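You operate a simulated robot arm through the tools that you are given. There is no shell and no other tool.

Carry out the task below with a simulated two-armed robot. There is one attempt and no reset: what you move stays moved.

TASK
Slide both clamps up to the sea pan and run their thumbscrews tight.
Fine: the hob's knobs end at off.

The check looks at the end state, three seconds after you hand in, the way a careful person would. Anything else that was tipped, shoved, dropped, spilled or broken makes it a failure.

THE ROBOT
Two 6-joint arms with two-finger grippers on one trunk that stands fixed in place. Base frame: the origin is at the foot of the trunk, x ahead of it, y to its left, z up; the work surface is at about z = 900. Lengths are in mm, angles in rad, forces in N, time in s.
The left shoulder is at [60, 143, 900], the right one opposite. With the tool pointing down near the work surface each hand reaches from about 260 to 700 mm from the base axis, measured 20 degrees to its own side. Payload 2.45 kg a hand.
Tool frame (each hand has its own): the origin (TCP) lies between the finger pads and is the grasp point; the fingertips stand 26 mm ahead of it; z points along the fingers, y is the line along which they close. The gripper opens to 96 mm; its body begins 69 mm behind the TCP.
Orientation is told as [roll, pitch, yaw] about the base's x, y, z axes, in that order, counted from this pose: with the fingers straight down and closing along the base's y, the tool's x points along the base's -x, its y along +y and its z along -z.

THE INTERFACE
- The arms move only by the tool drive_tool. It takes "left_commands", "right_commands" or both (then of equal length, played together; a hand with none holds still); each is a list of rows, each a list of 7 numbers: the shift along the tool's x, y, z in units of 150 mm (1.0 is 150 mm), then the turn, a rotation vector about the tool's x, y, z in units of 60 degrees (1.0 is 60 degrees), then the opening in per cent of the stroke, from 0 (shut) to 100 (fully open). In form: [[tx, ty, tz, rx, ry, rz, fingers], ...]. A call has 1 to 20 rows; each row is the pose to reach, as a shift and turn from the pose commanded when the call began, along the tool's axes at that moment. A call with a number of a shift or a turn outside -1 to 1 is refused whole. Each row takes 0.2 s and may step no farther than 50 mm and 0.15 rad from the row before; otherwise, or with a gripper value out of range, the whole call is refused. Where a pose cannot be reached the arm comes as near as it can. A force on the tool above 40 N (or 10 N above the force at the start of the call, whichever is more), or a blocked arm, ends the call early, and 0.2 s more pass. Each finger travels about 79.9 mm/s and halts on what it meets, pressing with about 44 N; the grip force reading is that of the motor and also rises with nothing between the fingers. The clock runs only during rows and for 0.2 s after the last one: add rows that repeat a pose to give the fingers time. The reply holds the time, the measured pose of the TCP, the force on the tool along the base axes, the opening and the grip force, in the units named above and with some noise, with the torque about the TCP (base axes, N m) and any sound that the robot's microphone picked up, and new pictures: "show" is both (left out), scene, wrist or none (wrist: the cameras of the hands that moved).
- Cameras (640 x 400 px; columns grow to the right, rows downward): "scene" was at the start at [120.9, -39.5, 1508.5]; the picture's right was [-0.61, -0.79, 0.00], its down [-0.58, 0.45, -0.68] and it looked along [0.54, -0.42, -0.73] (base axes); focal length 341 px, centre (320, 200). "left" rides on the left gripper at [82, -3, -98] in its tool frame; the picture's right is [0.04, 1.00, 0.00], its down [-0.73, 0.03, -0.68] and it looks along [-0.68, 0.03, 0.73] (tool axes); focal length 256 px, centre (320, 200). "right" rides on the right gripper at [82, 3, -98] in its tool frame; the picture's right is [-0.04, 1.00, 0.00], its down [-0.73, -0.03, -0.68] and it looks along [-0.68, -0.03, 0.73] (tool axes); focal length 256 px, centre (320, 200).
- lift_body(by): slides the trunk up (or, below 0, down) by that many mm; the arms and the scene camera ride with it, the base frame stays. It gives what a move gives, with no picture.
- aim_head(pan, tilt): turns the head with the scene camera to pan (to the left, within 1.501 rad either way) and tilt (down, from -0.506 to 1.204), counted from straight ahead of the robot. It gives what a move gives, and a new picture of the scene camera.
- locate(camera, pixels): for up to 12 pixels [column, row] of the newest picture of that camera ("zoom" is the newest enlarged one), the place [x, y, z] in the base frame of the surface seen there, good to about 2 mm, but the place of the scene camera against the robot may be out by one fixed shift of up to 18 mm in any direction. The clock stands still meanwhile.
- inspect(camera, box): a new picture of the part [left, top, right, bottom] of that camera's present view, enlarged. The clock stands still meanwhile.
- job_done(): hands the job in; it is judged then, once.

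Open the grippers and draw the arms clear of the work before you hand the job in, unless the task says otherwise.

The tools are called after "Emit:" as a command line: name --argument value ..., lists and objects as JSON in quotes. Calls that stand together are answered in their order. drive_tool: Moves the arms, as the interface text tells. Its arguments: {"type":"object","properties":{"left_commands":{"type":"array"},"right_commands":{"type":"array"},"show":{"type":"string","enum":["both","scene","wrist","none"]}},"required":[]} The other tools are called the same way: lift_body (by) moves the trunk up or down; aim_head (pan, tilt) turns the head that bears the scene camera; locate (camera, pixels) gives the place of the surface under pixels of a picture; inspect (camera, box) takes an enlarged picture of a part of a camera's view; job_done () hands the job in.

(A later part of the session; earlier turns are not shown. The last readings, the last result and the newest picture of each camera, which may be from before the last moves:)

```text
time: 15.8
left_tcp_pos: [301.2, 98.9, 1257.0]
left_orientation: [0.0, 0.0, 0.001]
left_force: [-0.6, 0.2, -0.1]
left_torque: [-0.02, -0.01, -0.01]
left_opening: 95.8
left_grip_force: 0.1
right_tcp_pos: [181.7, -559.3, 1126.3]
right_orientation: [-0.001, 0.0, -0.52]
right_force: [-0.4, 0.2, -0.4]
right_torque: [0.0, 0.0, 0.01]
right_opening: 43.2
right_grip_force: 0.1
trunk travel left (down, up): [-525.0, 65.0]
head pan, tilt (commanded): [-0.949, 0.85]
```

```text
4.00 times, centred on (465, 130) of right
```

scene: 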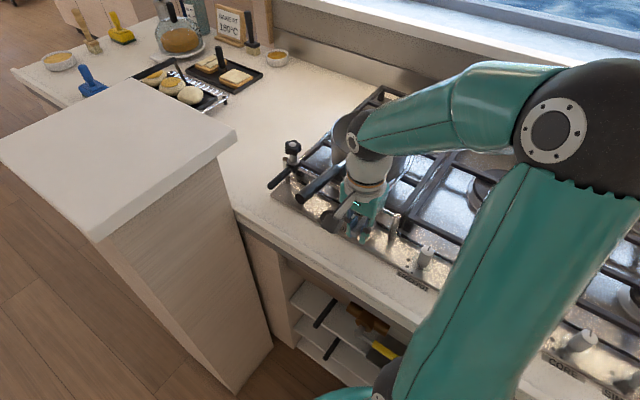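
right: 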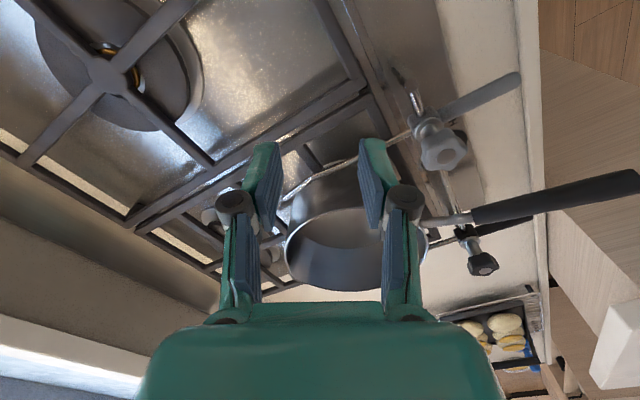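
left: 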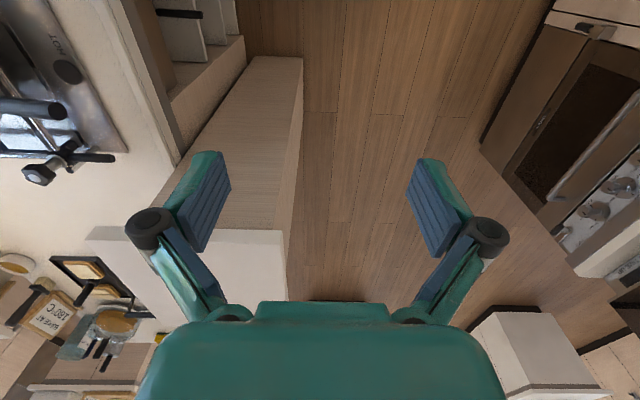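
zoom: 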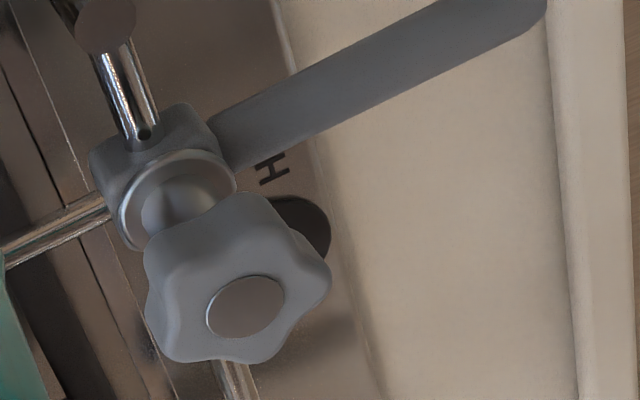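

The near thumbscrew is centred at (271.5,-490.8), top z≈1037.5, lobed, ~32 mm wide. I move above it at (267.5,-490.8,1086) with yaw -90° so that closing along x also sets the clamp at x≈267.

Emit:
drive_tool --right_commands '[[-0.034, 0.085, 0.0, 0, 0, 0.125, 45], [-0.068, 0.17, 0.0, 0, 0, 0.25, 45], [-0.1, 0.255, 0.05, 0, 0, 0.375, 45], [-0.135, 0.34, 0.1, 0, 0, 0.5, 45], [-0.17, 0.425, 0.15, 0, 0, 0.625, 45], [-0.2, 0.51, 0.2, 0, 0, 0.75, 45], [-0.236, 0.596, 0.25, 0, 0, 0.875, 45], [-0.27, 0.681, 0.27, 0, 0, 1.0, 45], [-0.27, 0.681, 0.27, 0, 0, 1.0, 45]]' --show "both"

```text
time: 17.8
left_tcp_pos: [300.1, 100.0, 1257.5]
left_orientation: [0.001, 0.0, -0.001]
left_force: [-0.1, 0.2, 0.3]
left_torque: [0.02, 0.01, 0.01]
left_opening: 96.1
left_grip_force: 0.1
right_tcp_pos: [266.7, -491.5, 1087.4]
right_orientation: [0.001, 0.003, -1.568]
right_force: [0.9, 0.4, 0.6]
right_torque: [0.0, -0.01, 0.01]
right_opening: 43.3
right_grip_force: 0.1
trunk travel left (down, up): [-525.0, 65.0]
head pan, tilt (commanded): [-0.949, 0.85]
```

scene: 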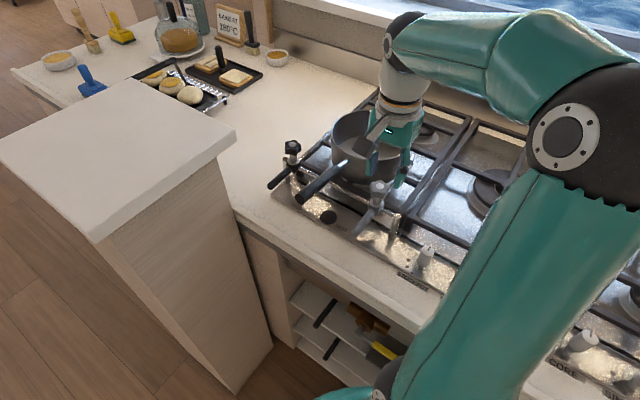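
right: 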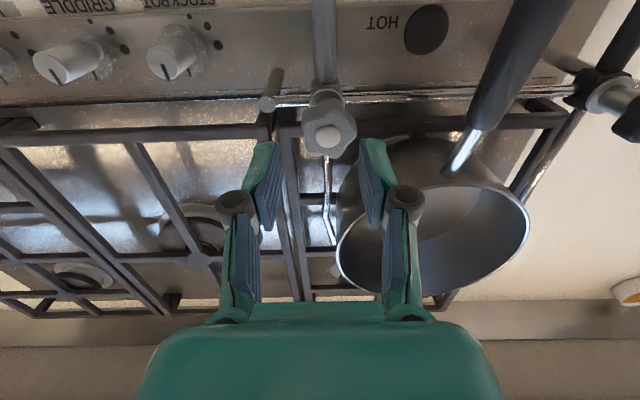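

The thumbscrew sits at (328,138), about 4.5 mm right of the hand's centre line. I widen to ~54 mm, descend to z≈1029, and close on it.

Emit:
drive_tool --right_commands '[[0, 0.003, 0.1, 0, 0, 0, 57], [0, 0.003, 0.25, 0, 0, 0, 57], [0, 0.003, 0.385, 0, 0, 0, 57], [0, 0.003, 0.385, 0, 0, 0, 57]]' --show "wrist"

```text
time: 18.8
left_tcp_pos: [299.9, 100.0, 1256.8]
left_orientation: [-0.002, 0.001, -0.001]
left_force: [0.3, 0.6, -1.6]
left_torque: [0.01, -0.02, -0.05]
left_opening: 95.9
left_grip_force: 0.0
right_tcp_pos: [267.5, -492.2, 1029.2]
right_orientation: [0.0, -0.001, -1.57]
right_force: [0.6, -0.2, 0.2]
right_torque: [0.02, 0.0, 0.01]
right_opening: 54.8
right_grip_force: 0.2
trunk travel left (down, up): [-525.0, 65.0]
head pan, tilt (commanded): [-0.949, 0.85]
```

right: 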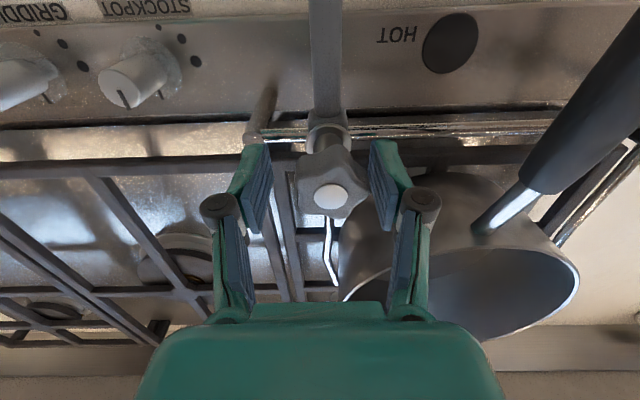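

The fingers straddle the thumbscrew. I close on it (commanding 22 %) and read the grip.

Emit:
drive_tool --right_commands '[[0.006, 0, 0, 0, 0, 0, 40], [0.006, 0, 0, 0, 0, 0, 22], [0.006, 0, 0, 0, 0, 0, 22], [0.006, 0, 0, 0, 0, 0, 22]]' --show "wrist"

```text
time: 19.8
left_tcp_pos: [300.7, 99.7, 1256.6]
left_orientation: [0.0, 0.0, 0.0]
left_force: [-0.3, -0.5, 0.4]
left_torque: [0.01, 0.01, 0.0]
left_opening: 96.1
left_grip_force: 0.1
right_tcp_pos: [268.3, -491.3, 1029.4]
right_orientation: [0.0, 0.002, -1.569]
right_force: [1.5, -1.1, 0.0]
right_torque: [-0.26, -0.04, 0.0]
right_opening: 34.6
right_grip_force: 45.2
trunk travel left (down, up): [-525.0, 65.0]
head pan, tilt (commanded): [-0.949, 0.85]
```

right: 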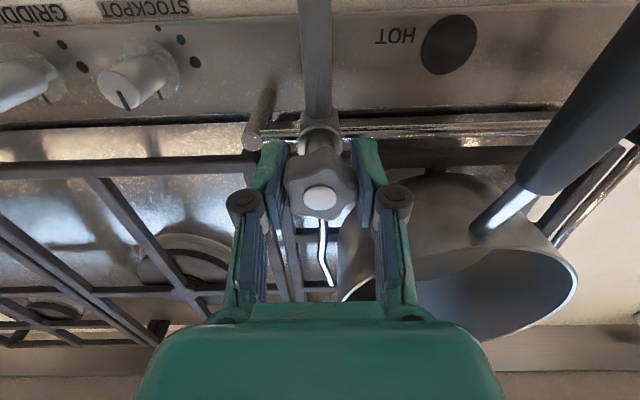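

The clamp was centred to x≈268 and the knob is held (34.6 mm, 45 N). I turn clockwise seen from above (+ about tool z) by 60° and watch torque.

Emit:
drive_tool --right_commands '[[0, 0, 0, 0, 0, 0.14, 22], [0, 0, 0, 0, 0, 0.28, 22], [0, 0, 0, 0, 0, 0.42, 22], [0, 0, 0, 0, 0, 0.56, 22], [0, 0, 0, 0, 0, 0.7, 22], [0, 0, 0, 0, 0, 0.84, 22], [0, 0, 0, 0, 0, 0.98, 22], [0, 0, 0, 0, 0, 0.98, 22]]' --show "wrist"

```text
time: 21.6
left_tcp_pos: [300.8, 100.4, 1257.7]
left_orientation: [0.0, -0.001, -0.001]
left_force: [0.2, -0.4, -0.1]
left_torque: [0.01, -0.01, -0.03]
left_opening: 96.0
left_grip_force: 0.0
right_tcp_pos: [267.8, -490.0, 1029.5]
right_orientation: [-0.005, -0.001, -2.597]
right_force: [-1.1, 0.7, -6.9]
right_torque: [-0.11, -0.07, 0.02]
right_opening: 34.4
right_grip_force: 45.1
trunk travel left (down, up): [-525.0, 65.0]
head pan, tilt (commanded): [-0.949, 0.85]
```

right: 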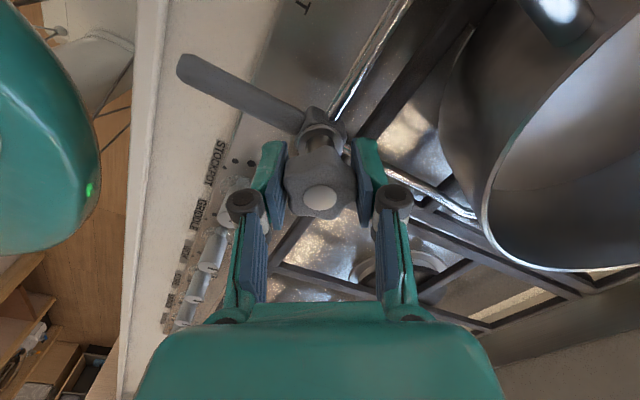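

The knob turned with the fingers, almost no torque yet, and the downward pull (-6.9 N) shows the screw running in. I ratchet: release, turn back 59°, regrip, and turn clockwise again.

Emit:
drive_tool --right_commands '[[0, 0, 0, 0, 0, 0, 57], [0, 0, 0, 0, 0, 0, 57], [0, 0, 0, 0, 0, -0.14, 57], [0, 0, 0, 0, 0, -0.28, 57], [0, 0, 0, 0, 0, -0.42, 57], [0, 0, 0, 0, 0, -0.56, 57], [0, 0, 0, 0, 0, -0.7, 57], [0, 0, 0, 0, 0, -0.84, 57], [0, 0, 0, 0, 0, -0.98, 57], [0, 0, 0, 0, 0, -0.98, 22], [0, 0, 0, 0, 0, -0.98, 22], [0, 0, 0, 0, 0, -0.98, 22], [0, 0, 0, 0, 0, -0.84, 22], [0, 0, 0, 0, 0, -0.7, 22], [0, 0, 0, 0, 0, -0.56, 22], [0, 0, 0, 0, 0, -0.42, 22], [0, 0, 0, 0, 0, -0.28, 22], [0, 0, 0, 0, 0, -0.14, 22], [0, 0, 0, 0, 0, 0, 22], [0, 0, 0, 0, 0, 0, 22]]' --show "wrist"

```text
time: 25.8
left_tcp_pos: [300.7, 99.9, 1257.0]
left_orientation: [-0.001, -0.001, 0.0]
left_force: [-0.2, -0.9, -0.1]
left_torque: [-0.01, 0.02, 0.03]
left_opening: 96.0
left_grip_force: 0.1
right_tcp_pos: [269.4, -489.9, 1028.9]
right_orientation: [-0.003, 0.0, -2.597]
right_force: [-0.6, 1.9, -3.1]
right_torque: [0.14, -0.32, 0.0]
right_opening: 33.4
right_grip_force: 44.9
trunk travel left (down, up): [-525.0, 65.0]
head pan, tilt (commanded): [-0.949, 0.85]
```

right: 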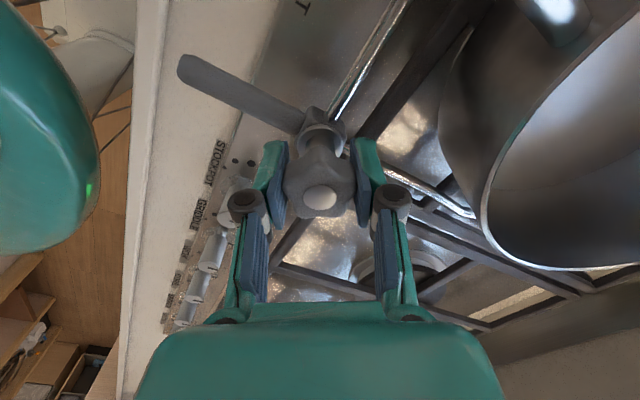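

Grip 33.4 mm, still little torque. I locate the knob cap to see its height change and continue ratcheting.

Emit:
locate --camera "right" --pixels '[[320, 198], [325, 135]]'

Emit:
drive_tool --right_commands '[[0, 0, 0, 0, 0, 0, 57], [0, 0, 0, 0, 0, 0, 57], [0, 0, 0, 0, 0, -0.14, 57], [0, 0, 0, 0, 0, -0.28, 57], [0, 0, 0, 0, 0, -0.42, 57], [0, 0, 0, 0, 0, -0.56, 57], [0, 0, 0, 0, 0, -0.7, 57], [0, 0, 0, 0, 0, -0.84, 57], [0, 0, 0, 0, 0, -0.98, 57], [0, 0, 0, 0, 0, -0.98, 22], [0, 0, 0, 0, 0, -0.98, 22], [0, 0, 0, 0, 0, -0.98, 22], [0, 0, 0, 0, 0, -0.84, 22], [0, 0, 0, 0, 0, -0.7, 22], [0, 0, 0, 0, 0, -0.56, 22], [0, 0, 0, 0, 0, -0.42, 22], [0, 0, 0, 0, 0, -0.28, 22], [0, 0, 0, 0, 0, -0.14, 22], [0, 0, 0, 0, 0, 0, 22], [0, 0, 0, 0, 0, 0, 22]]' --show "wrist"

```text
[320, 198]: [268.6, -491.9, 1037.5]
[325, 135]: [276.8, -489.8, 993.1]
```

```text
time: 30.0
left_tcp_pos: [301.5, 100.7, 1257.6]
left_orientation: [0.002, 0.0, -0.001]
left_force: [0.2, -0.6, 0.3]
left_torque: [-0.02, 0.0, -0.02]
left_opening: 96.0
left_grip_force: 0.1
right_tcp_pos: [267.3, -489.5, 1030.4]
right_orientation: [0.0, -0.002, -2.595]
right_force: [-2.3, -0.3, 1.7]
right_torque: [0.14, -0.08, -0.05]
right_opening: 34.6
right_grip_force: 45.4
trunk travel left (down, up): [-525.0, 65.0]
head pan, tilt (commanded): [-0.949, 0.85]
```

right: 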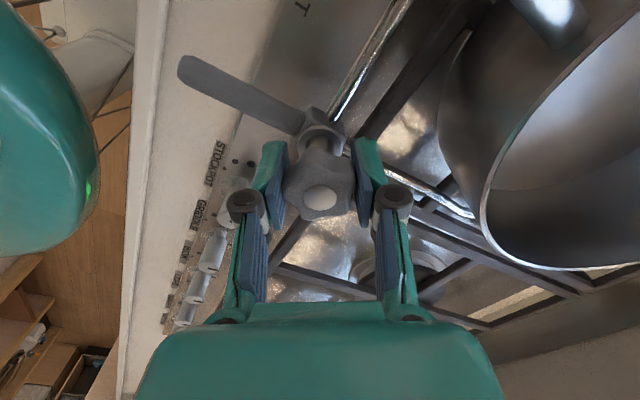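

Readings stay free. To verify the knob truly follows the fingers (its lobes may be 60°-symmetric), I turn 30° further clockwise from here, still gripped, and look.

Emit:
drive_tool --right_commands '[[0, 0, 0, 0, 0, 0.13, 22], [0, 0, 0, 0, 0, 0.26, 22], [0, 0, 0, 0, 0, 0.39, 22], [0, 0, 0, 0, 0, 0.5, 22], [0, 0, 0, 0, 0, 0.5, 22]]' --show "wrist"

Emit:
inspect --camera "right" --box '[240, 90, 400, 240]'

```text
time: 31.2
left_tcp_pos: [301.4, 100.4, 1256.5]
left_orientation: [-0.001, -0.002, 0.0]
left_force: [0.2, -0.6, 0.3]
left_torque: [-0.05, -0.01, 0.01]
left_opening: 96.1
left_grip_force: 0.1
right_tcp_pos: [269.4, -489.7, 1029.9]
right_orientation: [0.001, 0.001, -3.121]
right_force: [1.6, -4.4, 1.5]
right_torque: [-0.13, -0.01, 0.47]
right_opening: 34.8
right_grip_force: 44.6
trunk travel left (down, up): [-525.0, 65.0]
head pan, tilt (commanded): [-0.949, 0.85]
```

right: 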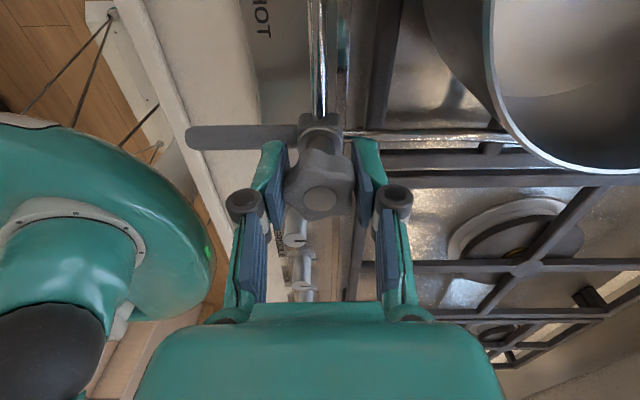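

```text
2.67 times, centred on (320, 165) of right
```

zoom: 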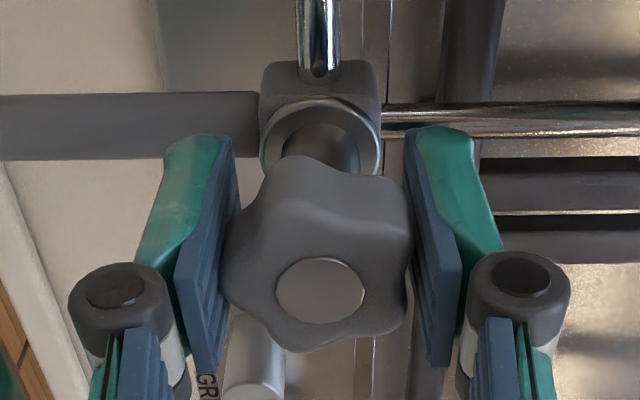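

The knob follows the fingers, and resistance torque has appeared (0.47 N m). I continue clockwise another 30°.

Emit:
drive_tool --right_commands '[[0, 0, 0, 0, 0, 0.13, 22], [0, 0, 0, 0, 0, 0.26, 22], [0, 0, 0, 0, 0, 0.39, 22], [0, 0, 0, 0, 0, 0.5, 22], [0, 0, 0, 0, 0, 0.5, 22]]' --show "wrist"

Emit:
inspect --camera "right" --box '[240, 90, 400, 240]'

```text
time: 32.4
left_tcp_pos: [300.1, 100.2, 1256.5]
left_orientation: [0.0, 0.001, -0.002]
left_force: [-0.4, -0.7, 0.1]
left_torque: [-0.02, 0.0, 0.01]
left_opening: 96.1
left_grip_force: 0.0
right_tcp_pos: [268.5, -490.5, 1029.7]
right_orientation: [-0.002, 0.0, 2.64]
right_force: [1.1, 2.7, -5.6]
right_torque: [0.08, 0.15, 0.74]
right_opening: 34.1
right_grip_force: 45.2
trunk travel left (down, up): [-525.0, 65.0]
head pan, tilt (commanded): [-0.949, 0.85]
```

right: 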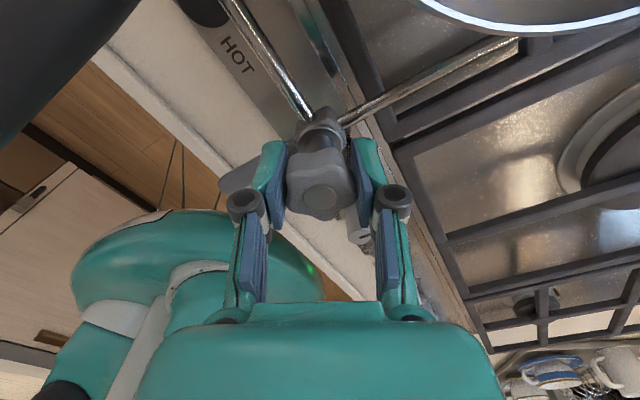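

```text
2.67 times, centred on (320, 165) of right
```

zoom: 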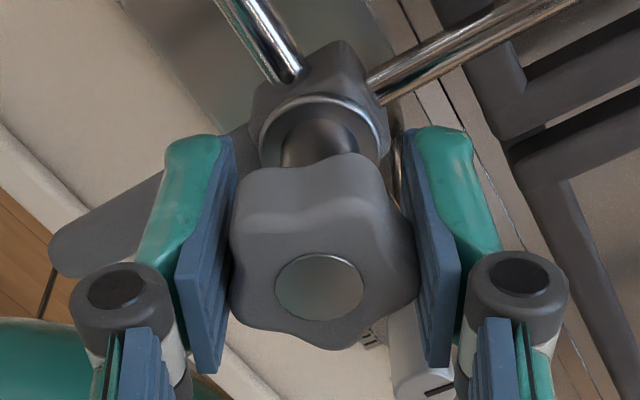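

The torque rose to 0.74 N m and the lobes re-seated between the pads. I continue clockwise by 30° more.

Emit:
drive_tool --right_commands '[[0, 0, 0, 0, 0, 0.13, 20], [0, 0, 0, 0, 0, 0.26, 20], [0, 0, 0, 0, 0, 0.39, 20], [0, 0, 0, 0, 0, 0.5, 20], [0, 0, 0, 0, 0, 0.5, 20]]' --show "wrist"

Emit:
inspect --camera "right" --box '[240, 90, 400, 240]'

```text
time: 32.8
left_tcp_pos: [301.7, 100.2, 1258.9]
left_orientation: [-0.002, -0.001, 0.0]
left_force: [-1.2, 0.0, 0.7]
left_torque: [0.07, 0.0, -0.03]
left_opening: 96.3
left_grip_force: 0.2
right_tcp_pos: [265.9, -489.2, 1028.5]
right_orientation: [-0.034, -0.004, 2.557]
right_force: [11.4, 13.9, 0.6]
right_torque: [0.24, 0.76, 0.08]
right_opening: 34.9
right_grip_force: 45.2
right hand out of reach, approached as far as the arm can: row 1
trunk travel left (down, up): [-525.0, 65.0]
head pan, tilt (commanded): [-0.949, 0.85]
stopped in row 1 (right hand): the force on the tool passed its limit at 59 N (the readings are from after the stop); the commanded pose is now the measured one
```

right: 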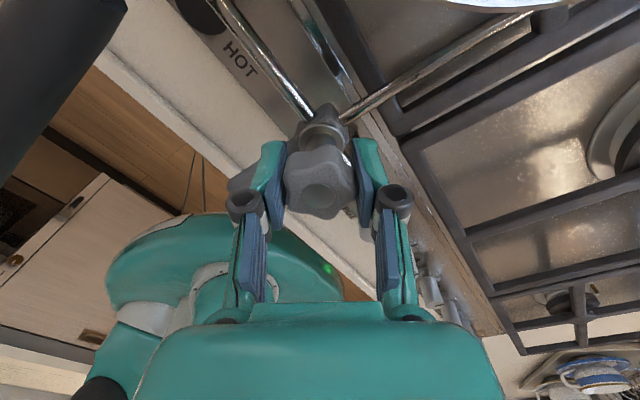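

```text
2.67 times, centred on (320, 165) of right
```

zoom: 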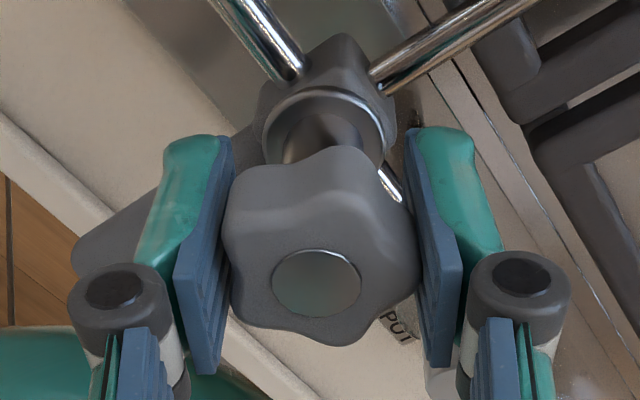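

The wrist reached its yaw limit (~-215°) and tilted slightly, loading the clamp with 11–14 N. I release at once and restore the upright pose and position over the knob.

Emit:
drive_tool --right_commands '[[0, 0, 0, 0, 0, 0, 57], [0, 0, 0, 0, 0, -0.03, 57], [0.015, 0, -0.007, 0.027, -0.018, -0.06, 57], [0.015, 0, -0.007, 0.027, -0.018, -0.06, 57]]' --show "wrist"

```text
time: 33.8
left_tcp_pos: [300.7, 100.3, 1257.9]
left_orientation: [0.0, -0.001, 0.001]
left_force: [-0.5, 0.8, -0.1]
left_torque: [0.0, -0.03, 0.0]
left_opening: 95.9
left_grip_force: 0.0
right_tcp_pos: [265.9, -493.1, 1030.2]
right_orientation: [-0.055, -0.019, 2.619]
right_force: [0.0, 0.2, -0.6]
right_torque: [0.01, 0.0, -0.01]
right_opening: 54.8
right_grip_force: 0.1
trunk travel left (down, up): [-525.0, 65.0]
head pan, tilt (commanded): [-0.949, 0.85]
```

right: 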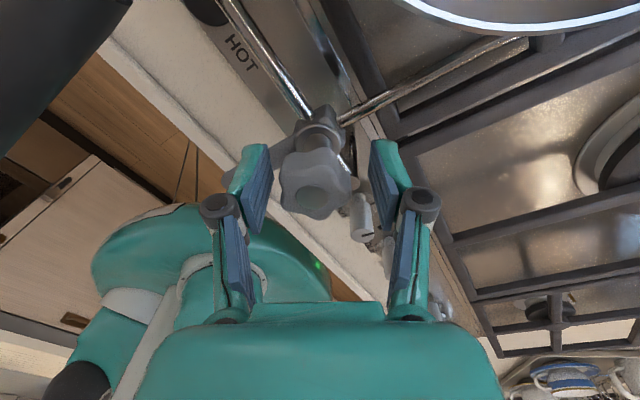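

My tilt correction had the wrong sign (roll now -0.055). I correct it properly (about -tool x, +tool y) and recentre over the knob.

Emit:
drive_tool --right_commands '[[0.001, -0.01, 0, -0.026, 0.009, -0.1, 57], [0.002, -0.021, 0.004, -0.0525, 0.018, -0.2, 57], [0.002, -0.021, 0.004, -0.0525, 0.018, -0.2, 57]]' --show "none"

```text
time: 34.6
left_tcp_pos: [300.5, 100.0, 1257.7]
left_orientation: [0.001, 0.0, 0.002]
left_force: [0.5, -0.2, 0.3]
left_torque: [-0.02, 0.02, 0.01]
left_opening: 96.1
left_grip_force: 0.1
right_tcp_pos: [269.0, -489.3, 1030.0]
right_orientation: [-0.002, 0.006, 2.83]
right_force: [-0.3, 0.2, -0.3]
right_torque: [-0.01, 0.0, 0.0]
right_opening: 54.6
right_grip_force: 0.1
trunk travel left (down, up): [-525.0, 65.0]
head pan, tilt (commanded): [-0.949, 0.85]
```

Upright again at yaw 2.83. I turn back 60° with open fingers and look at the clamp and pan.

Emit:
drive_tool --right_commands '[[0, 0, 0, 0, 0, -0.14, 57], [0, 0, 0, 0, 0, -0.28, 57], [0, 0, 0, 0, 0, -0.42, 57], [0, 0, 0, 0, 0, -0.56, 57], [0, 0, 0, 0, 0, -0.7, 57], [0, 0, 0, 0, 0, -0.84, 57], [0, 0, 0, 0, 0, -0.98, 57], [0, 0, 0, 0, 0, -0.98, 57]]' --show "none"

Emit:
drive_tool --right_commands '[[0, 0, 0, 0, 0, -0.14, 57], [0, 0, 0, 0, 0, -0.28, 57], [0, 0, 0, 0, 0, -0.42, 57], [0, 0, 0, 0, 0, -0.56, 57], [0, 0, 0, 0, 0, -0.7, 57], [0, 0, 0, 0, 0, -0.84, 57], [0, 0, 0, 0, 0, -0.84, 57]]' --show "both"

```text
time: 36.4
left_tcp_pos: [300.7, 100.3, 1257.7]
left_orientation: [0.0, 0.0, 0.001]
left_force: [1.1, 0.4, -0.1]
left_torque: [0.0, 0.01, 0.04]
left_opening: 96.0
left_grip_force: 0.1
right_tcp_pos: [267.2, -489.9, 1029.9]
right_orientation: [0.004, 0.004, -2.426]
right_force: [0.1, 0.4, 0.0]
right_torque: [-0.01, 0.01, 0.01]
right_opening: 54.7
right_grip_force: 0.1
trunk travel left (down, up): [-525.0, 65.0]
head pan, tilt (commanded): [-0.949, 0.85]
```

```text
time: 38.0
left_tcp_pos: [300.3, 100.6, 1258.2]
left_orientation: [0.0, -0.002, -0.002]
left_force: [0.5, -0.7, 0.4]
left_torque: [0.01, -0.03, 0.01]
left_opening: 96.1
left_grip_force: 0.1
right_tcp_pos: [268.1, -490.8, 1029.0]
right_orientation: [0.005, 0.002, -1.546]
right_force: [-0.1, 0.0, 0.3]
right_torque: [-0.01, 0.0, -0.01]
right_opening: 54.9
right_grip_force: 0.0
trunk travel left (down, up): [-525.0, 65.0]
head pan, tilt (commanded): [-0.949, 0.85]
```

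scene: 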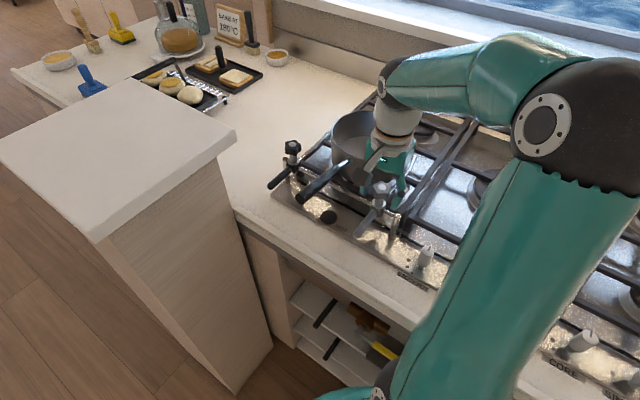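
right: 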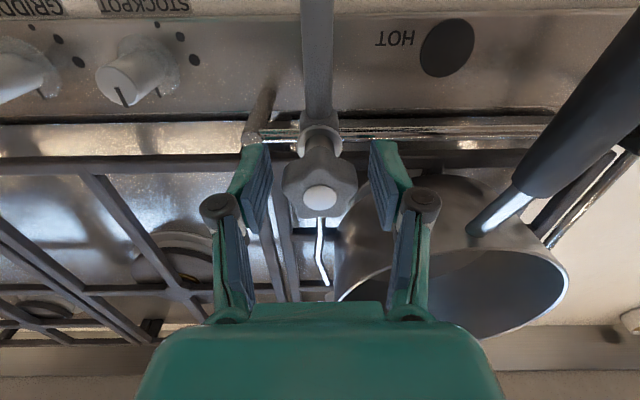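

The clamp stayed near x≈267. I locate the knob cap to recentre, then regrip and turn.

Emit:
locate --camera "right" --pixels '[[320, 198], [318, 70], [323, 250]]'

Emit:
inspect --camera "right" --box '[240, 90, 400, 290]'

```text
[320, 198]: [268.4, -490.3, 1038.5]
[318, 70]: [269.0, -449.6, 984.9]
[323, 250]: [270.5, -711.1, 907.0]
```

```text
2.00 times, centred on (320, 190) of right
```

zoom: 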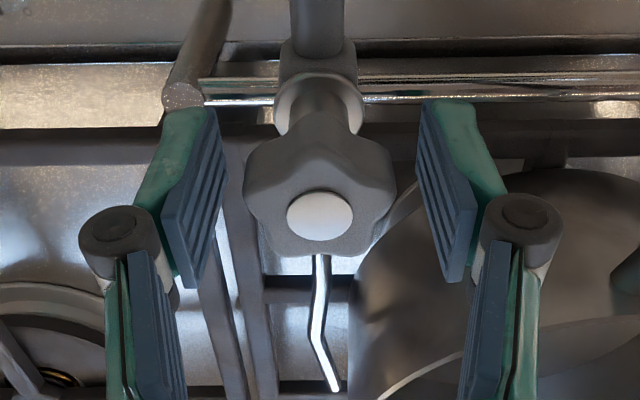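

The knob is centred at (268.4,-490.3). I grip and turn clockwise 59°, reading the torque.

Emit:
drive_tool --right_commands '[[0, 0, 0, 0, 0, 0, 20], [0, 0, 0, 0, 0, 0, 20], [0, 0, 0, 0, 0, 0, 20], [0, 0, 0, 0, 0, 0.14, 20], [0, 0, 0, 0, 0, 0.28, 20], [0, 0, 0, 0, 0, 0.42, 20], [0, 0, 0, 0, 0, 0.56, 20], [0, 0, 0, 0, 0, 0.7, 20], [0, 0, 0, 0, 0, 0.84, 20], [0, 0, 0, 0, 0, 0.98, 20], [0, 0, 0, 0, 0, 0.98, 20]]' --show "wrist"

Emit:
inspect --camera "right" --box '[240, 90, 400, 240]'

```text
time: 40.4
left_tcp_pos: [299.9, 100.1, 1258.4]
left_orientation: [0.0, -0.001, 0.0]
left_force: [0.7, 0.6, -0.1]
left_torque: [0.0, -0.02, -0.01]
left_opening: 96.2
left_grip_force: 0.1
right_tcp_pos: [268.4, -490.2, 1030.2]
right_orientation: [0.003, 0.006, -2.576]
right_force: [-1.7, 2.7, -2.4]
right_torque: [0.01, 0.13, 0.41]
right_opening: 34.7
right_grip_force: 45.0
trunk travel left (down, up): [-525.0, 65.0]
head pan, tilt (commanded): [-0.949, 0.85]
```

right: 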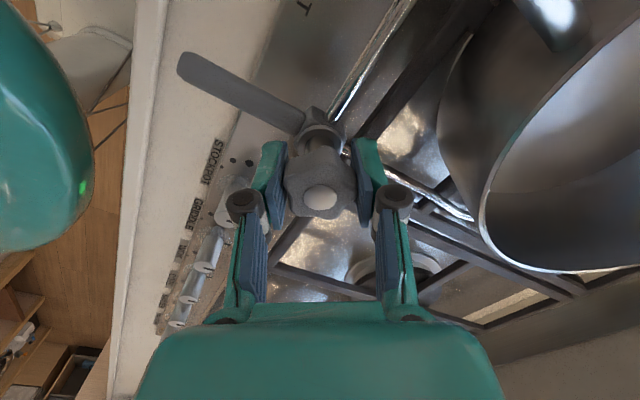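

```text
2.67 times, centred on (320, 165) of right
```

zoom: 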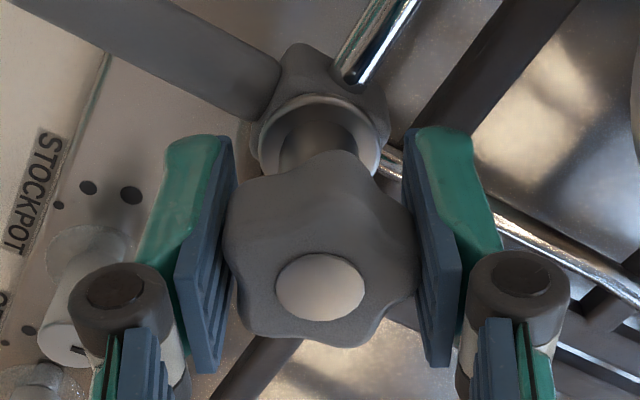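

The resisting torque is 0.41 N m. I continue clockwise by another 48°, keeping short of the wrist limit.

Emit:
drive_tool --right_commands '[[0, 0, 0, 0, 0, 0.1, 20], [0, 0, 0, 0, 0, 0.2, 20], [0, 0, 0, 0, 0, 0.3, 20], [0, 0, 0, 0, 0, 0.4, 20], [0, 0, 0, 0, 0, 0.5, 20], [0, 0, 0, 0, 0, 0.6, 20], [0, 0, 0, 0, 0, 0.7, 20], [0, 0, 0, 0, 0, 0.8, 20], [0, 0, 0, 0, 0, 0.8, 20]]' --show "wrist"

Emit:
inspect --camera "right" --box '[240, 90, 400, 240]'

```text
time: 42.4
left_tcp_pos: [302.8, 100.8, 1257.9]
left_orientation: [0.0, -0.001, 0.0]
left_force: [-0.4, 0.3, 0.1]
left_torque: [-0.05, 0.0, -0.01]
left_opening: 95.9
left_grip_force: 0.0
right_tcp_pos: [268.0, -489.7, 1030.2]
right_orientation: [-0.002, 0.006, 2.868]
right_force: [-0.4, 3.8, -0.3]
right_torque: [0.02, -0.18, -0.11]
right_opening: 33.5
right_grip_force: 44.8
trunk travel left (down, up): [-525.0, 65.0]
head pan, tilt (commanded): [-0.949, 0.85]
```

right: 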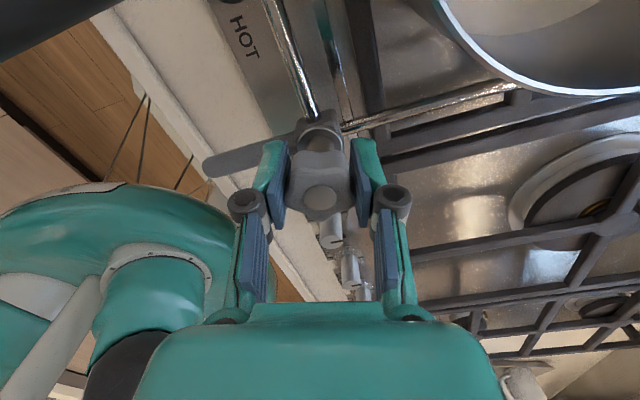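

```text
2.67 times, centred on (320, 165) of right
```

zoom: 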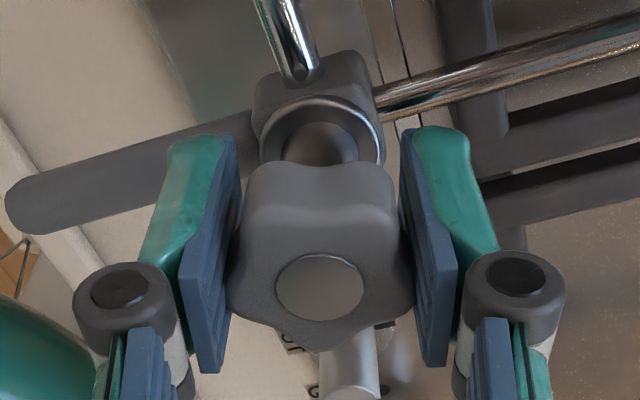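

The torque fell to about zero and the lobe pattern shifted in the fingers, so the pads slipped over the lobes here. I release and take a reference picture of the knob at this same hand pose.

Emit:
drive_tool --right_commands '[[0, 0, 0, 0, 0, 0, 57], [0, 0, 0, 0, 0, 0, 57], [0, 0, 0, 0, 0, 0, 57]]' --show "wrist"

Emit:
inspect --camera "right" --box '[265, 110, 375, 235]'

```text
time: 43.2
left_tcp_pos: [299.9, 100.6, 1257.7]
left_orientation: [0.001, 0.001, 0.001]
left_force: [-0.1, 0.5, 0.6]
left_torque: [0.02, -0.02, -0.01]
left_opening: 95.9
left_grip_force: 0.1
right_tcp_pos: [268.1, -490.5, 1029.4]
right_orientation: [-0.001, 0.003, 2.872]
right_force: [-0.6, 0.7, -0.4]
right_torque: [-0.01, 0.01, -0.01]
right_opening: 54.6
right_grip_force: 0.1
trunk travel left (down, up): [-525.0, 65.0]
head pan, tilt (commanded): [-0.949, 0.85]
```

right: 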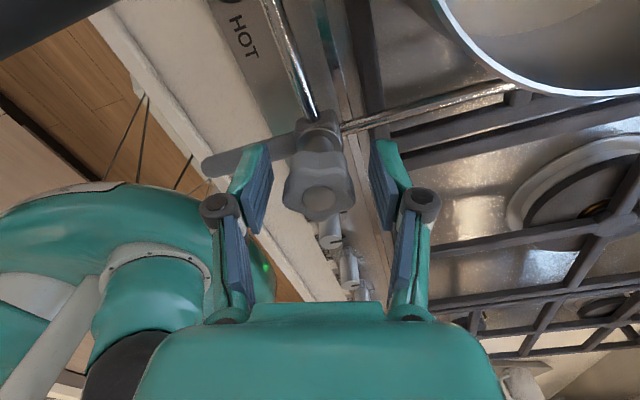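

```text
3.20 times, centred on (320, 172) of right
```

zoom: 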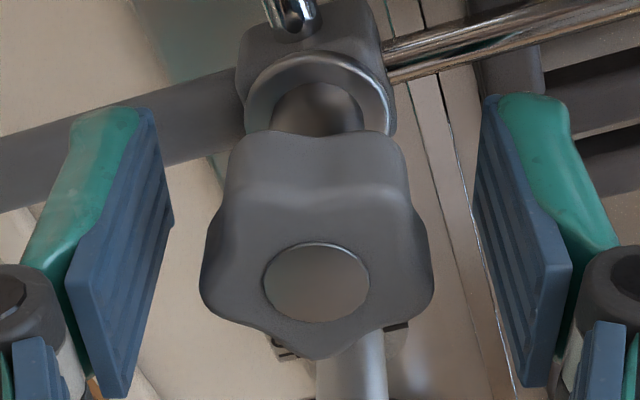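

Reference: with the hand at yaw 2.87 one lobe points straight down in the zoom at (315,360) — a 5-lobed knob. I turn back 54° open, regrip with lobes well seated, and look at the grip before turning.

Emit:
drive_tool --right_commands '[[0, 0, 0, 0, 0, -0.13, 57], [0, 0, 0, 0, 0, -0.26, 57], [0, 0, 0, 0, 0, -0.39, 57], [0, 0, 0, 0, 0, -0.52, 57], [0, 0, 0, 0, 0, -0.65, 57], [0, 0, 0, 0, 0, -0.78, 57], [0, 0, 0, 0, 0, -0.9, 57], [0, 0, 0, 0, 0, -0.9, 20], [0, 0, 0, 0, 0, -0.9, 20], [0, 0, 0, 0, 0, -0.9, 20]]' --show "wrist"

Emit:
inspect --camera "right" --box '[265, 110, 375, 235]'

```text
time: 45.4
left_tcp_pos: [300.6, 99.9, 1258.2]
left_orientation: [0.002, -0.001, -0.001]
left_force: [-0.5, 0.5, -0.6]
left_torque: [0.0, -0.03, 0.04]
left_opening: 96.0
left_grip_force: 0.0
right_tcp_pos: [267.8, -489.6, 1030.2]
right_orientation: [0.005, 0.003, -2.469]
right_force: [0.4, 0.0, 0.9]
right_torque: [0.1, 0.05, 0.1]
right_opening: 34.8
right_grip_force: 44.7
trunk travel left (down, up): [-525.0, 65.0]
head pan, tilt (commanded): [-0.949, 0.85]
```

right: 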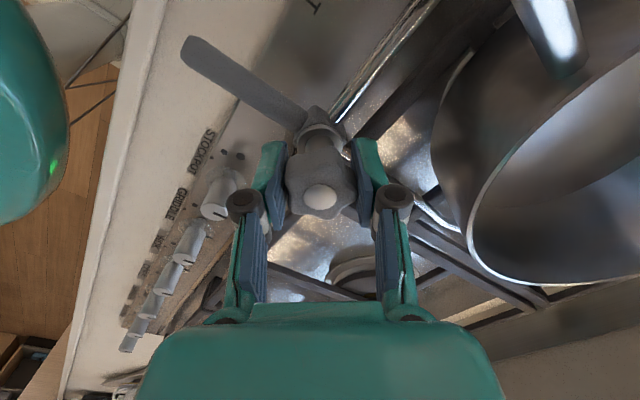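

```text
3.20 times, centred on (320, 172) of right
```

zoom: 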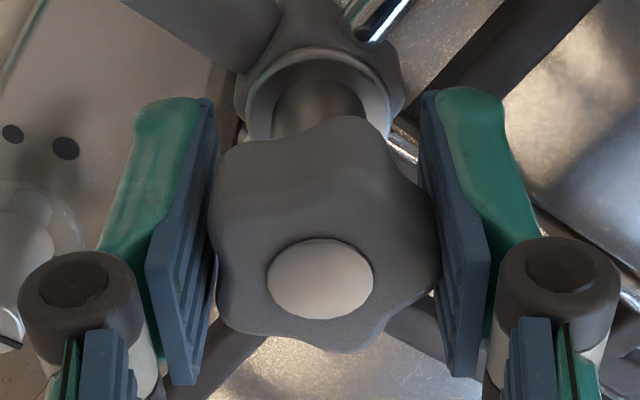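

The knob is seated with one lobe against the right pad. I turn clockwise 24° and check the pattern and torque.

Emit:
drive_tool --right_commands '[[0, 0, 0, 0, 0, 0.1, 20], [0, 0, 0, 0, 0, 0.2, 20], [0, 0, 0, 0, 0, 0.3, 20], [0, 0, 0, 0, 0, 0.4, 20], [0, 0, 0, 0, 0, 0.4, 20]]' --show "wrist"

Emit:
inspect --camera "right" --box '[265, 110, 375, 235]'

```text
time: 46.6
left_tcp_pos: [299.5, 100.0, 1257.9]
left_orientation: [0.0, 0.0, 0.001]
left_force: [-0.7, -0.6, -0.2]
left_torque: [0.02, 0.01, -0.03]
left_opening: 96.0
left_grip_force: 0.1
right_tcp_pos: [267.0, -489.6, 1029.0]
right_orientation: [0.001, 0.005, -2.89]
right_force: [-0.6, 1.1, -0.3]
right_torque: [-0.03, 0.24, 0.96]
right_opening: 33.4
right_grip_force: 44.7
trunk travel left (down, up): [-525.0, 65.0]
head pan, tilt (commanded): [-0.949, 0.85]
```

right: 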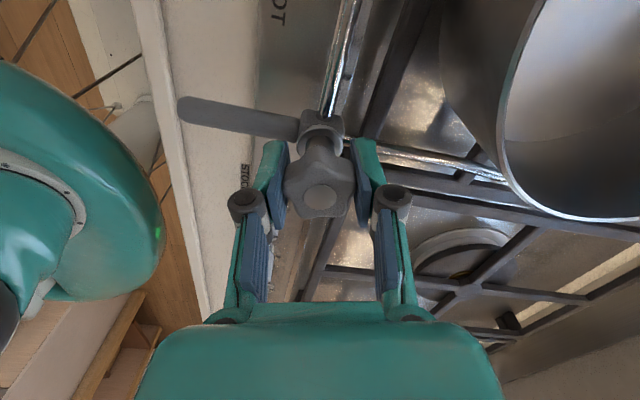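

```text
3.20 times, centred on (320, 172) of right
```

zoom: 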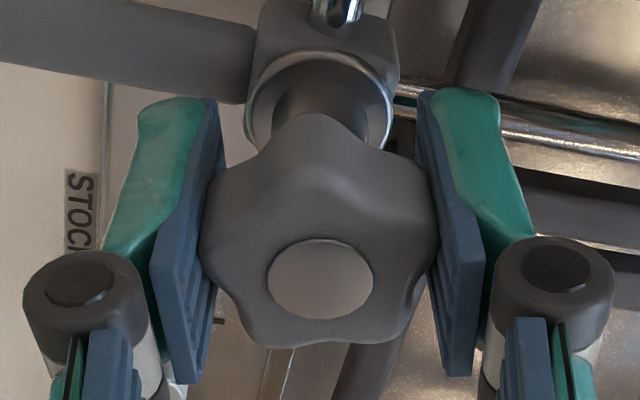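

Torque reached 0.96 N m and the knob hardly turned (lobes slipped ~18° in the pads): the screw is about tight. I turn 30° more and compare with the reference pose.

Emit:
drive_tool --right_commands '[[0, 0, 0, 0, 0, 0.1, 20], [0, 0, 0, 0, 0, 0.2, 20], [0, 0, 0, 0, 0, 0.3, 20], [0, 0, 0, 0, 0, 0.4, 20], [0, 0, 0, 0, 0, 0.5, 20], [0, 0, 0, 0, 0, 0.5, 20]]' --show "wrist"

Emit:
inspect --camera "right" --box '[265, 110, 375, 235]'

```text
time: 48.0
left_tcp_pos: [301.0, 101.4, 1256.1]
left_orientation: [0.002, 0.0, 0.001]
left_force: [-0.8, 0.5, -0.9]
left_torque: [-0.03, -0.01, 0.05]
left_opening: 96.0
left_grip_force: 0.0
right_tcp_pos: [267.6, -489.5, 1028.8]
right_orientation: [0.001, 0.006, 2.868]
right_force: [1.4, 2.9, 1.3]
right_torque: [0.06, 0.05, -0.08]
right_opening: 33.5
right_grip_force: 44.3
trunk travel left (down, up): [-525.0, 65.0]
head pan, tilt (commanded): [-0.949, 0.85]
```

right: 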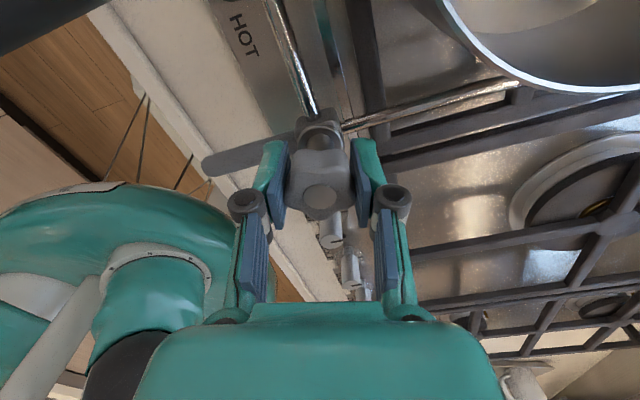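

```text
3.20 times, centred on (320, 172) of right
```

zoom: 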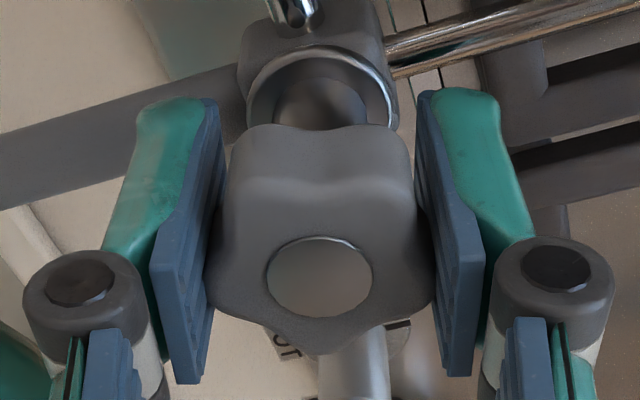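

The pattern is identical to the reference: the knob no longer turns even under ~1 N m, so the near screw is tight at its stop. I release, raise the hand 100 mm and turn back 60°.

Emit:
drive_tool --right_commands '[[0, 0, 0, 0, 0, 0, 57], [0, 0, 0, 0, 0, 0, 57], [0, 0, -0.2, 0, 0, 0, 57], [0, 0, -0.45, 0, 0, -0.14, 57], [0, 0, -0.667, 0, 0, -0.28, 57], [0, 0, -0.667, 0, 0, -0.42, 57], [0, 0, -0.667, 0, 0, -0.56, 57], [0, 0, -0.667, 0, 0, -0.7, 57], [0, 0, -0.667, 0, 0, -0.84, 57], [0, 0, -0.667, 0, 0, -0.98, 57], [0, 0, -0.667, 0, 0, -0.98, 57]]' --show "wrist"

```text
time: 50.4
left_tcp_pos: [300.2, 99.8, 1257.9]
left_orientation: [-0.001, 0.0, -0.001]
left_force: [-0.1, 0.2, 0.7]
left_torque: [0.01, -0.02, 0.0]
left_opening: 96.2
left_grip_force: 0.0
right_tcp_pos: [267.4, -490.3, 1130.3]
right_orientation: [0.005, 0.002, -2.384]
right_force: [0.2, -0.6, -0.9]
right_torque: [-0.04, 0.0, -0.03]
right_opening: 54.7
right_grip_force: 0.0
trunk travel left (down, up): [-525.0, 65.0]
head pan, tilt (commanded): [-0.949, 0.85]
```

right: 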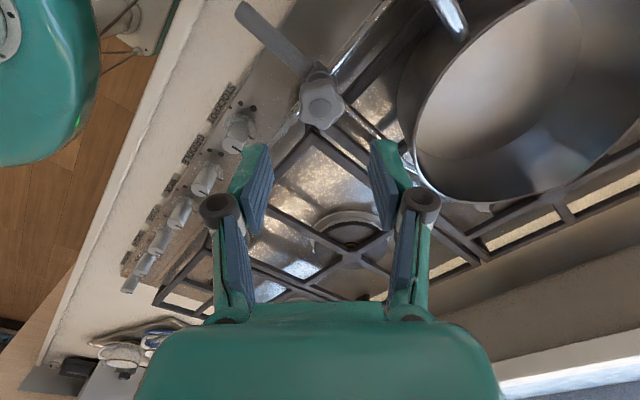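

The near knob is clear. I move toward the far clamp, turning back another 59° on the way, staying at z≈1130 above the pan handle.

Emit:
drive_tool --right_commands '[[0.1, 0.047, 0, 0, 0, -0.14, 57], [0.2, 0.094, 0, 0, 0, -0.28, 57], [0.31, 0.143, 0, 0, 0, -0.42, 57], [0.42, 0.196, 0, 0, 0, -0.56, 57], [0.53, 0.247, 0, 0, 0, -0.7, 57], [0.65, 0.303, 0, 0, 0, -0.84, 57], [0.764, 0.357, 0, 0, 0, -0.98, 57], [0.764, 0.357, 0, 0, 0, -0.98, 57]]' --show "wrist"

Emit:
inspect --camera "right" --box '[200, 60, 500, 280]'

```text
time: 52.2
left_tcp_pos: [301.2, 99.8, 1258.6]
left_orientation: [0.0, 0.001, 0.0]
left_force: [0.0, 0.0, 0.4]
left_torque: [-0.01, -0.01, 0.02]
left_opening: 96.1
left_grip_force: 0.1
right_tcp_pos: [387.2, -451.4, 1130.0]
right_orientation: [0.005, -0.002, -1.358]
right_force: [0.0, 0.9, 0.6]
right_torque: [0.01, 0.0, -0.01]
right_opening: 54.8
right_grip_force: 0.1
trunk travel left (down, up): [-525.0, 65.0]
head pan, tilt (commanded): [-0.949, 0.85]
```

right: 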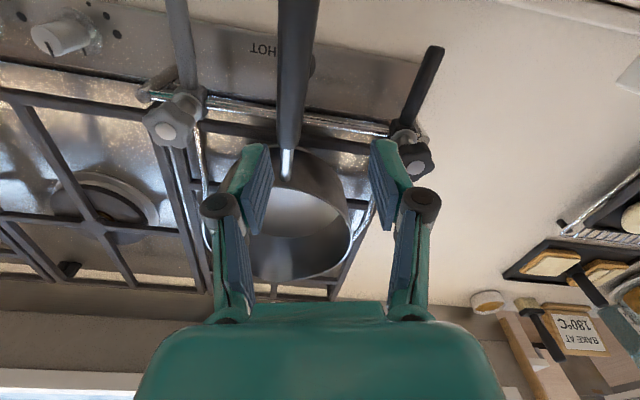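

```text
1.82 times, centred on (350, 170) of right
```

zoom: 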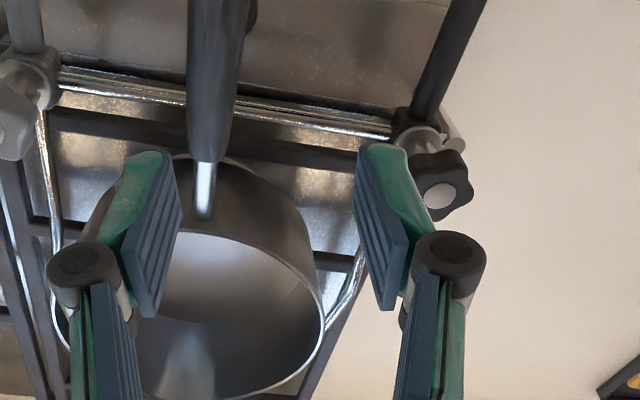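

Now a good view of both sides. I locate knobs, rods and pan rim from this picture.

Emit:
locate --camera "right" --pixels '[[167, 130], [416, 165], [405, 165], [180, 70], [425, 80], [205, 180], [372, 200], [355, 225], [211, 220], [293, 60], [290, 130], [351, 210]]'

```text
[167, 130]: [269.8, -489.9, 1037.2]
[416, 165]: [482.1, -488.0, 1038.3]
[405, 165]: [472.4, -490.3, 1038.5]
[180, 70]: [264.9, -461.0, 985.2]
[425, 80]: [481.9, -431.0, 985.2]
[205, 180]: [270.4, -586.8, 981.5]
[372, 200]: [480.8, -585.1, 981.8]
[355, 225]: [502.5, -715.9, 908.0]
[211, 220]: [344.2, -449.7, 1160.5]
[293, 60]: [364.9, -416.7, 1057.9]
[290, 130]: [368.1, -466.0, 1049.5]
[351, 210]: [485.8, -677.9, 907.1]
```

Far thumbscrew centre ≈(481.8,-489.5,1038). I move above it at z≈1085.

Emit:
drive_tool --right_commands '[[-0.1, 0.14, 0, 0, 0, 0, 57], [-0.2, 0.28, 0, 0, 0, 0, 57], [-0.3, 0.42, 0.1, 0, 0, 0, 57], [-0.387, 0.559, 0.3, 0, 0, 0, 57], [-0.387, 0.559, 0.3, 0, 0, 0, 57]]' --show "wrist"

Emit:
inspect --camera "right" --box '[220, 80, 440, 230]'

```text
time: 53.4
left_tcp_pos: [300.8, 99.3, 1257.5]
left_orientation: [0.0, -0.001, -0.001]
left_force: [-0.5, 0.7, -0.2]
left_torque: [-0.03, 0.0, 0.02]
left_opening: 95.9
left_grip_force: 0.0
right_tcp_pos: [482.4, -487.3, 1086.7]
right_orientation: [0.007, -0.001, -1.36]
right_force: [-0.2, -0.9, 0.4]
right_torque: [-0.01, 0.0, -0.03]
right_opening: 55.0
right_grip_force: 0.1
trunk travel left (down, up): [-525.0, 65.0]
head pan, tilt (commanded): [-0.949, 0.85]
```

right: 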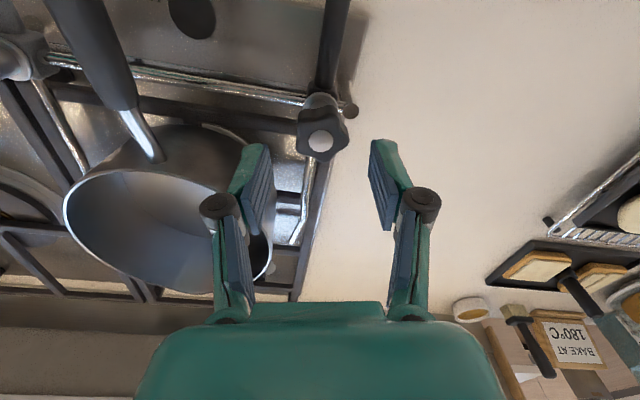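

```text
2.67 times, centred on (330, 155) of right
```

zoom: 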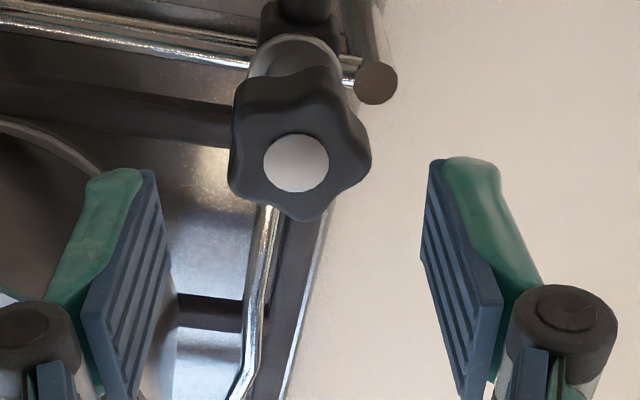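

The knob cap is at (321,141). I locate cap, rod and pan wall here for precise centring and the remaining gap.

Emit:
locate --camera "right" --pixels '[[320, 141], [300, 125], [345, 130], [310, 180], [305, 215], [295, 240], [272, 240], [65, 210], [270, 265], [140, 140], [120, 100], [345, 110]]'

```text
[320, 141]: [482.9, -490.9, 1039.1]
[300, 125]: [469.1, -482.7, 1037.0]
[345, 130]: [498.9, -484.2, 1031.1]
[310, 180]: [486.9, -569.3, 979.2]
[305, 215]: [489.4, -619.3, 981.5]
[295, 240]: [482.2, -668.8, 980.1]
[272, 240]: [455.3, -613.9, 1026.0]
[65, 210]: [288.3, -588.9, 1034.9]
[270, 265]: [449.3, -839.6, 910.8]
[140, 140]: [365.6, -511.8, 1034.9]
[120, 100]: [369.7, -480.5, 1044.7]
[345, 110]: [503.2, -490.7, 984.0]
```

Knob centre is (482.9,-490.9). I descend to z≈1029.5 around it and close.

Emit:
drive_tool --right_commands '[[-0.024, -0.002, 0.1, 0, 0, 0, 57], [-0.024, -0.002, 0.25, 0, 0, 0, 57], [-0.024, -0.002, 0.381, 0, 0, 0, 57], [-0.024, -0.002, 0.381, 0, 0, 0, 57], [-0.024, -0.002, 0.381, 0, 0, 0, 20], [-0.024, -0.002, 0.381, 0, 0, 0, 20], [-0.024, -0.002, 0.381, 0, 0, 0, 20]]' --show "wrist"

```text
time: 55.0
left_tcp_pos: [300.9, 99.5, 1257.8]
left_orientation: [0.0, 0.002, 0.001]
left_force: [0.7, -0.8, 0.1]
left_torque: [-0.03, -0.02, 0.02]
left_opening: 96.1
left_grip_force: 0.1
right_tcp_pos: [482.9, -493.6, 1028.0]
right_orientation: [0.006, -0.001, -1.359]
right_force: [0.0, 0.5, -1.8]
right_torque: [-0.14, 0.09, 0.01]
right_opening: 34.0
right_grip_force: 44.7
trunk travel left (down, up): [-525.0, 65.0]
head pan, tilt (commanded): [-0.949, 0.85]
```

right: 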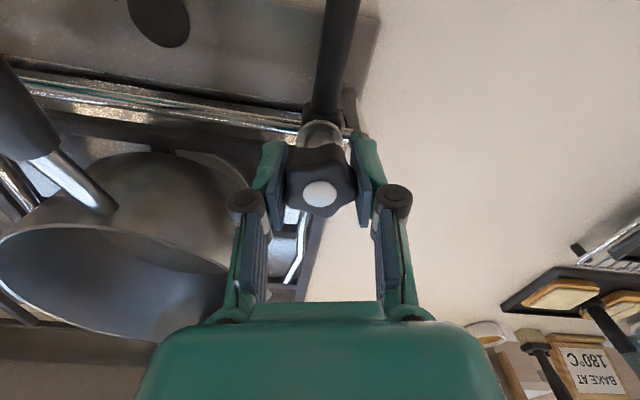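

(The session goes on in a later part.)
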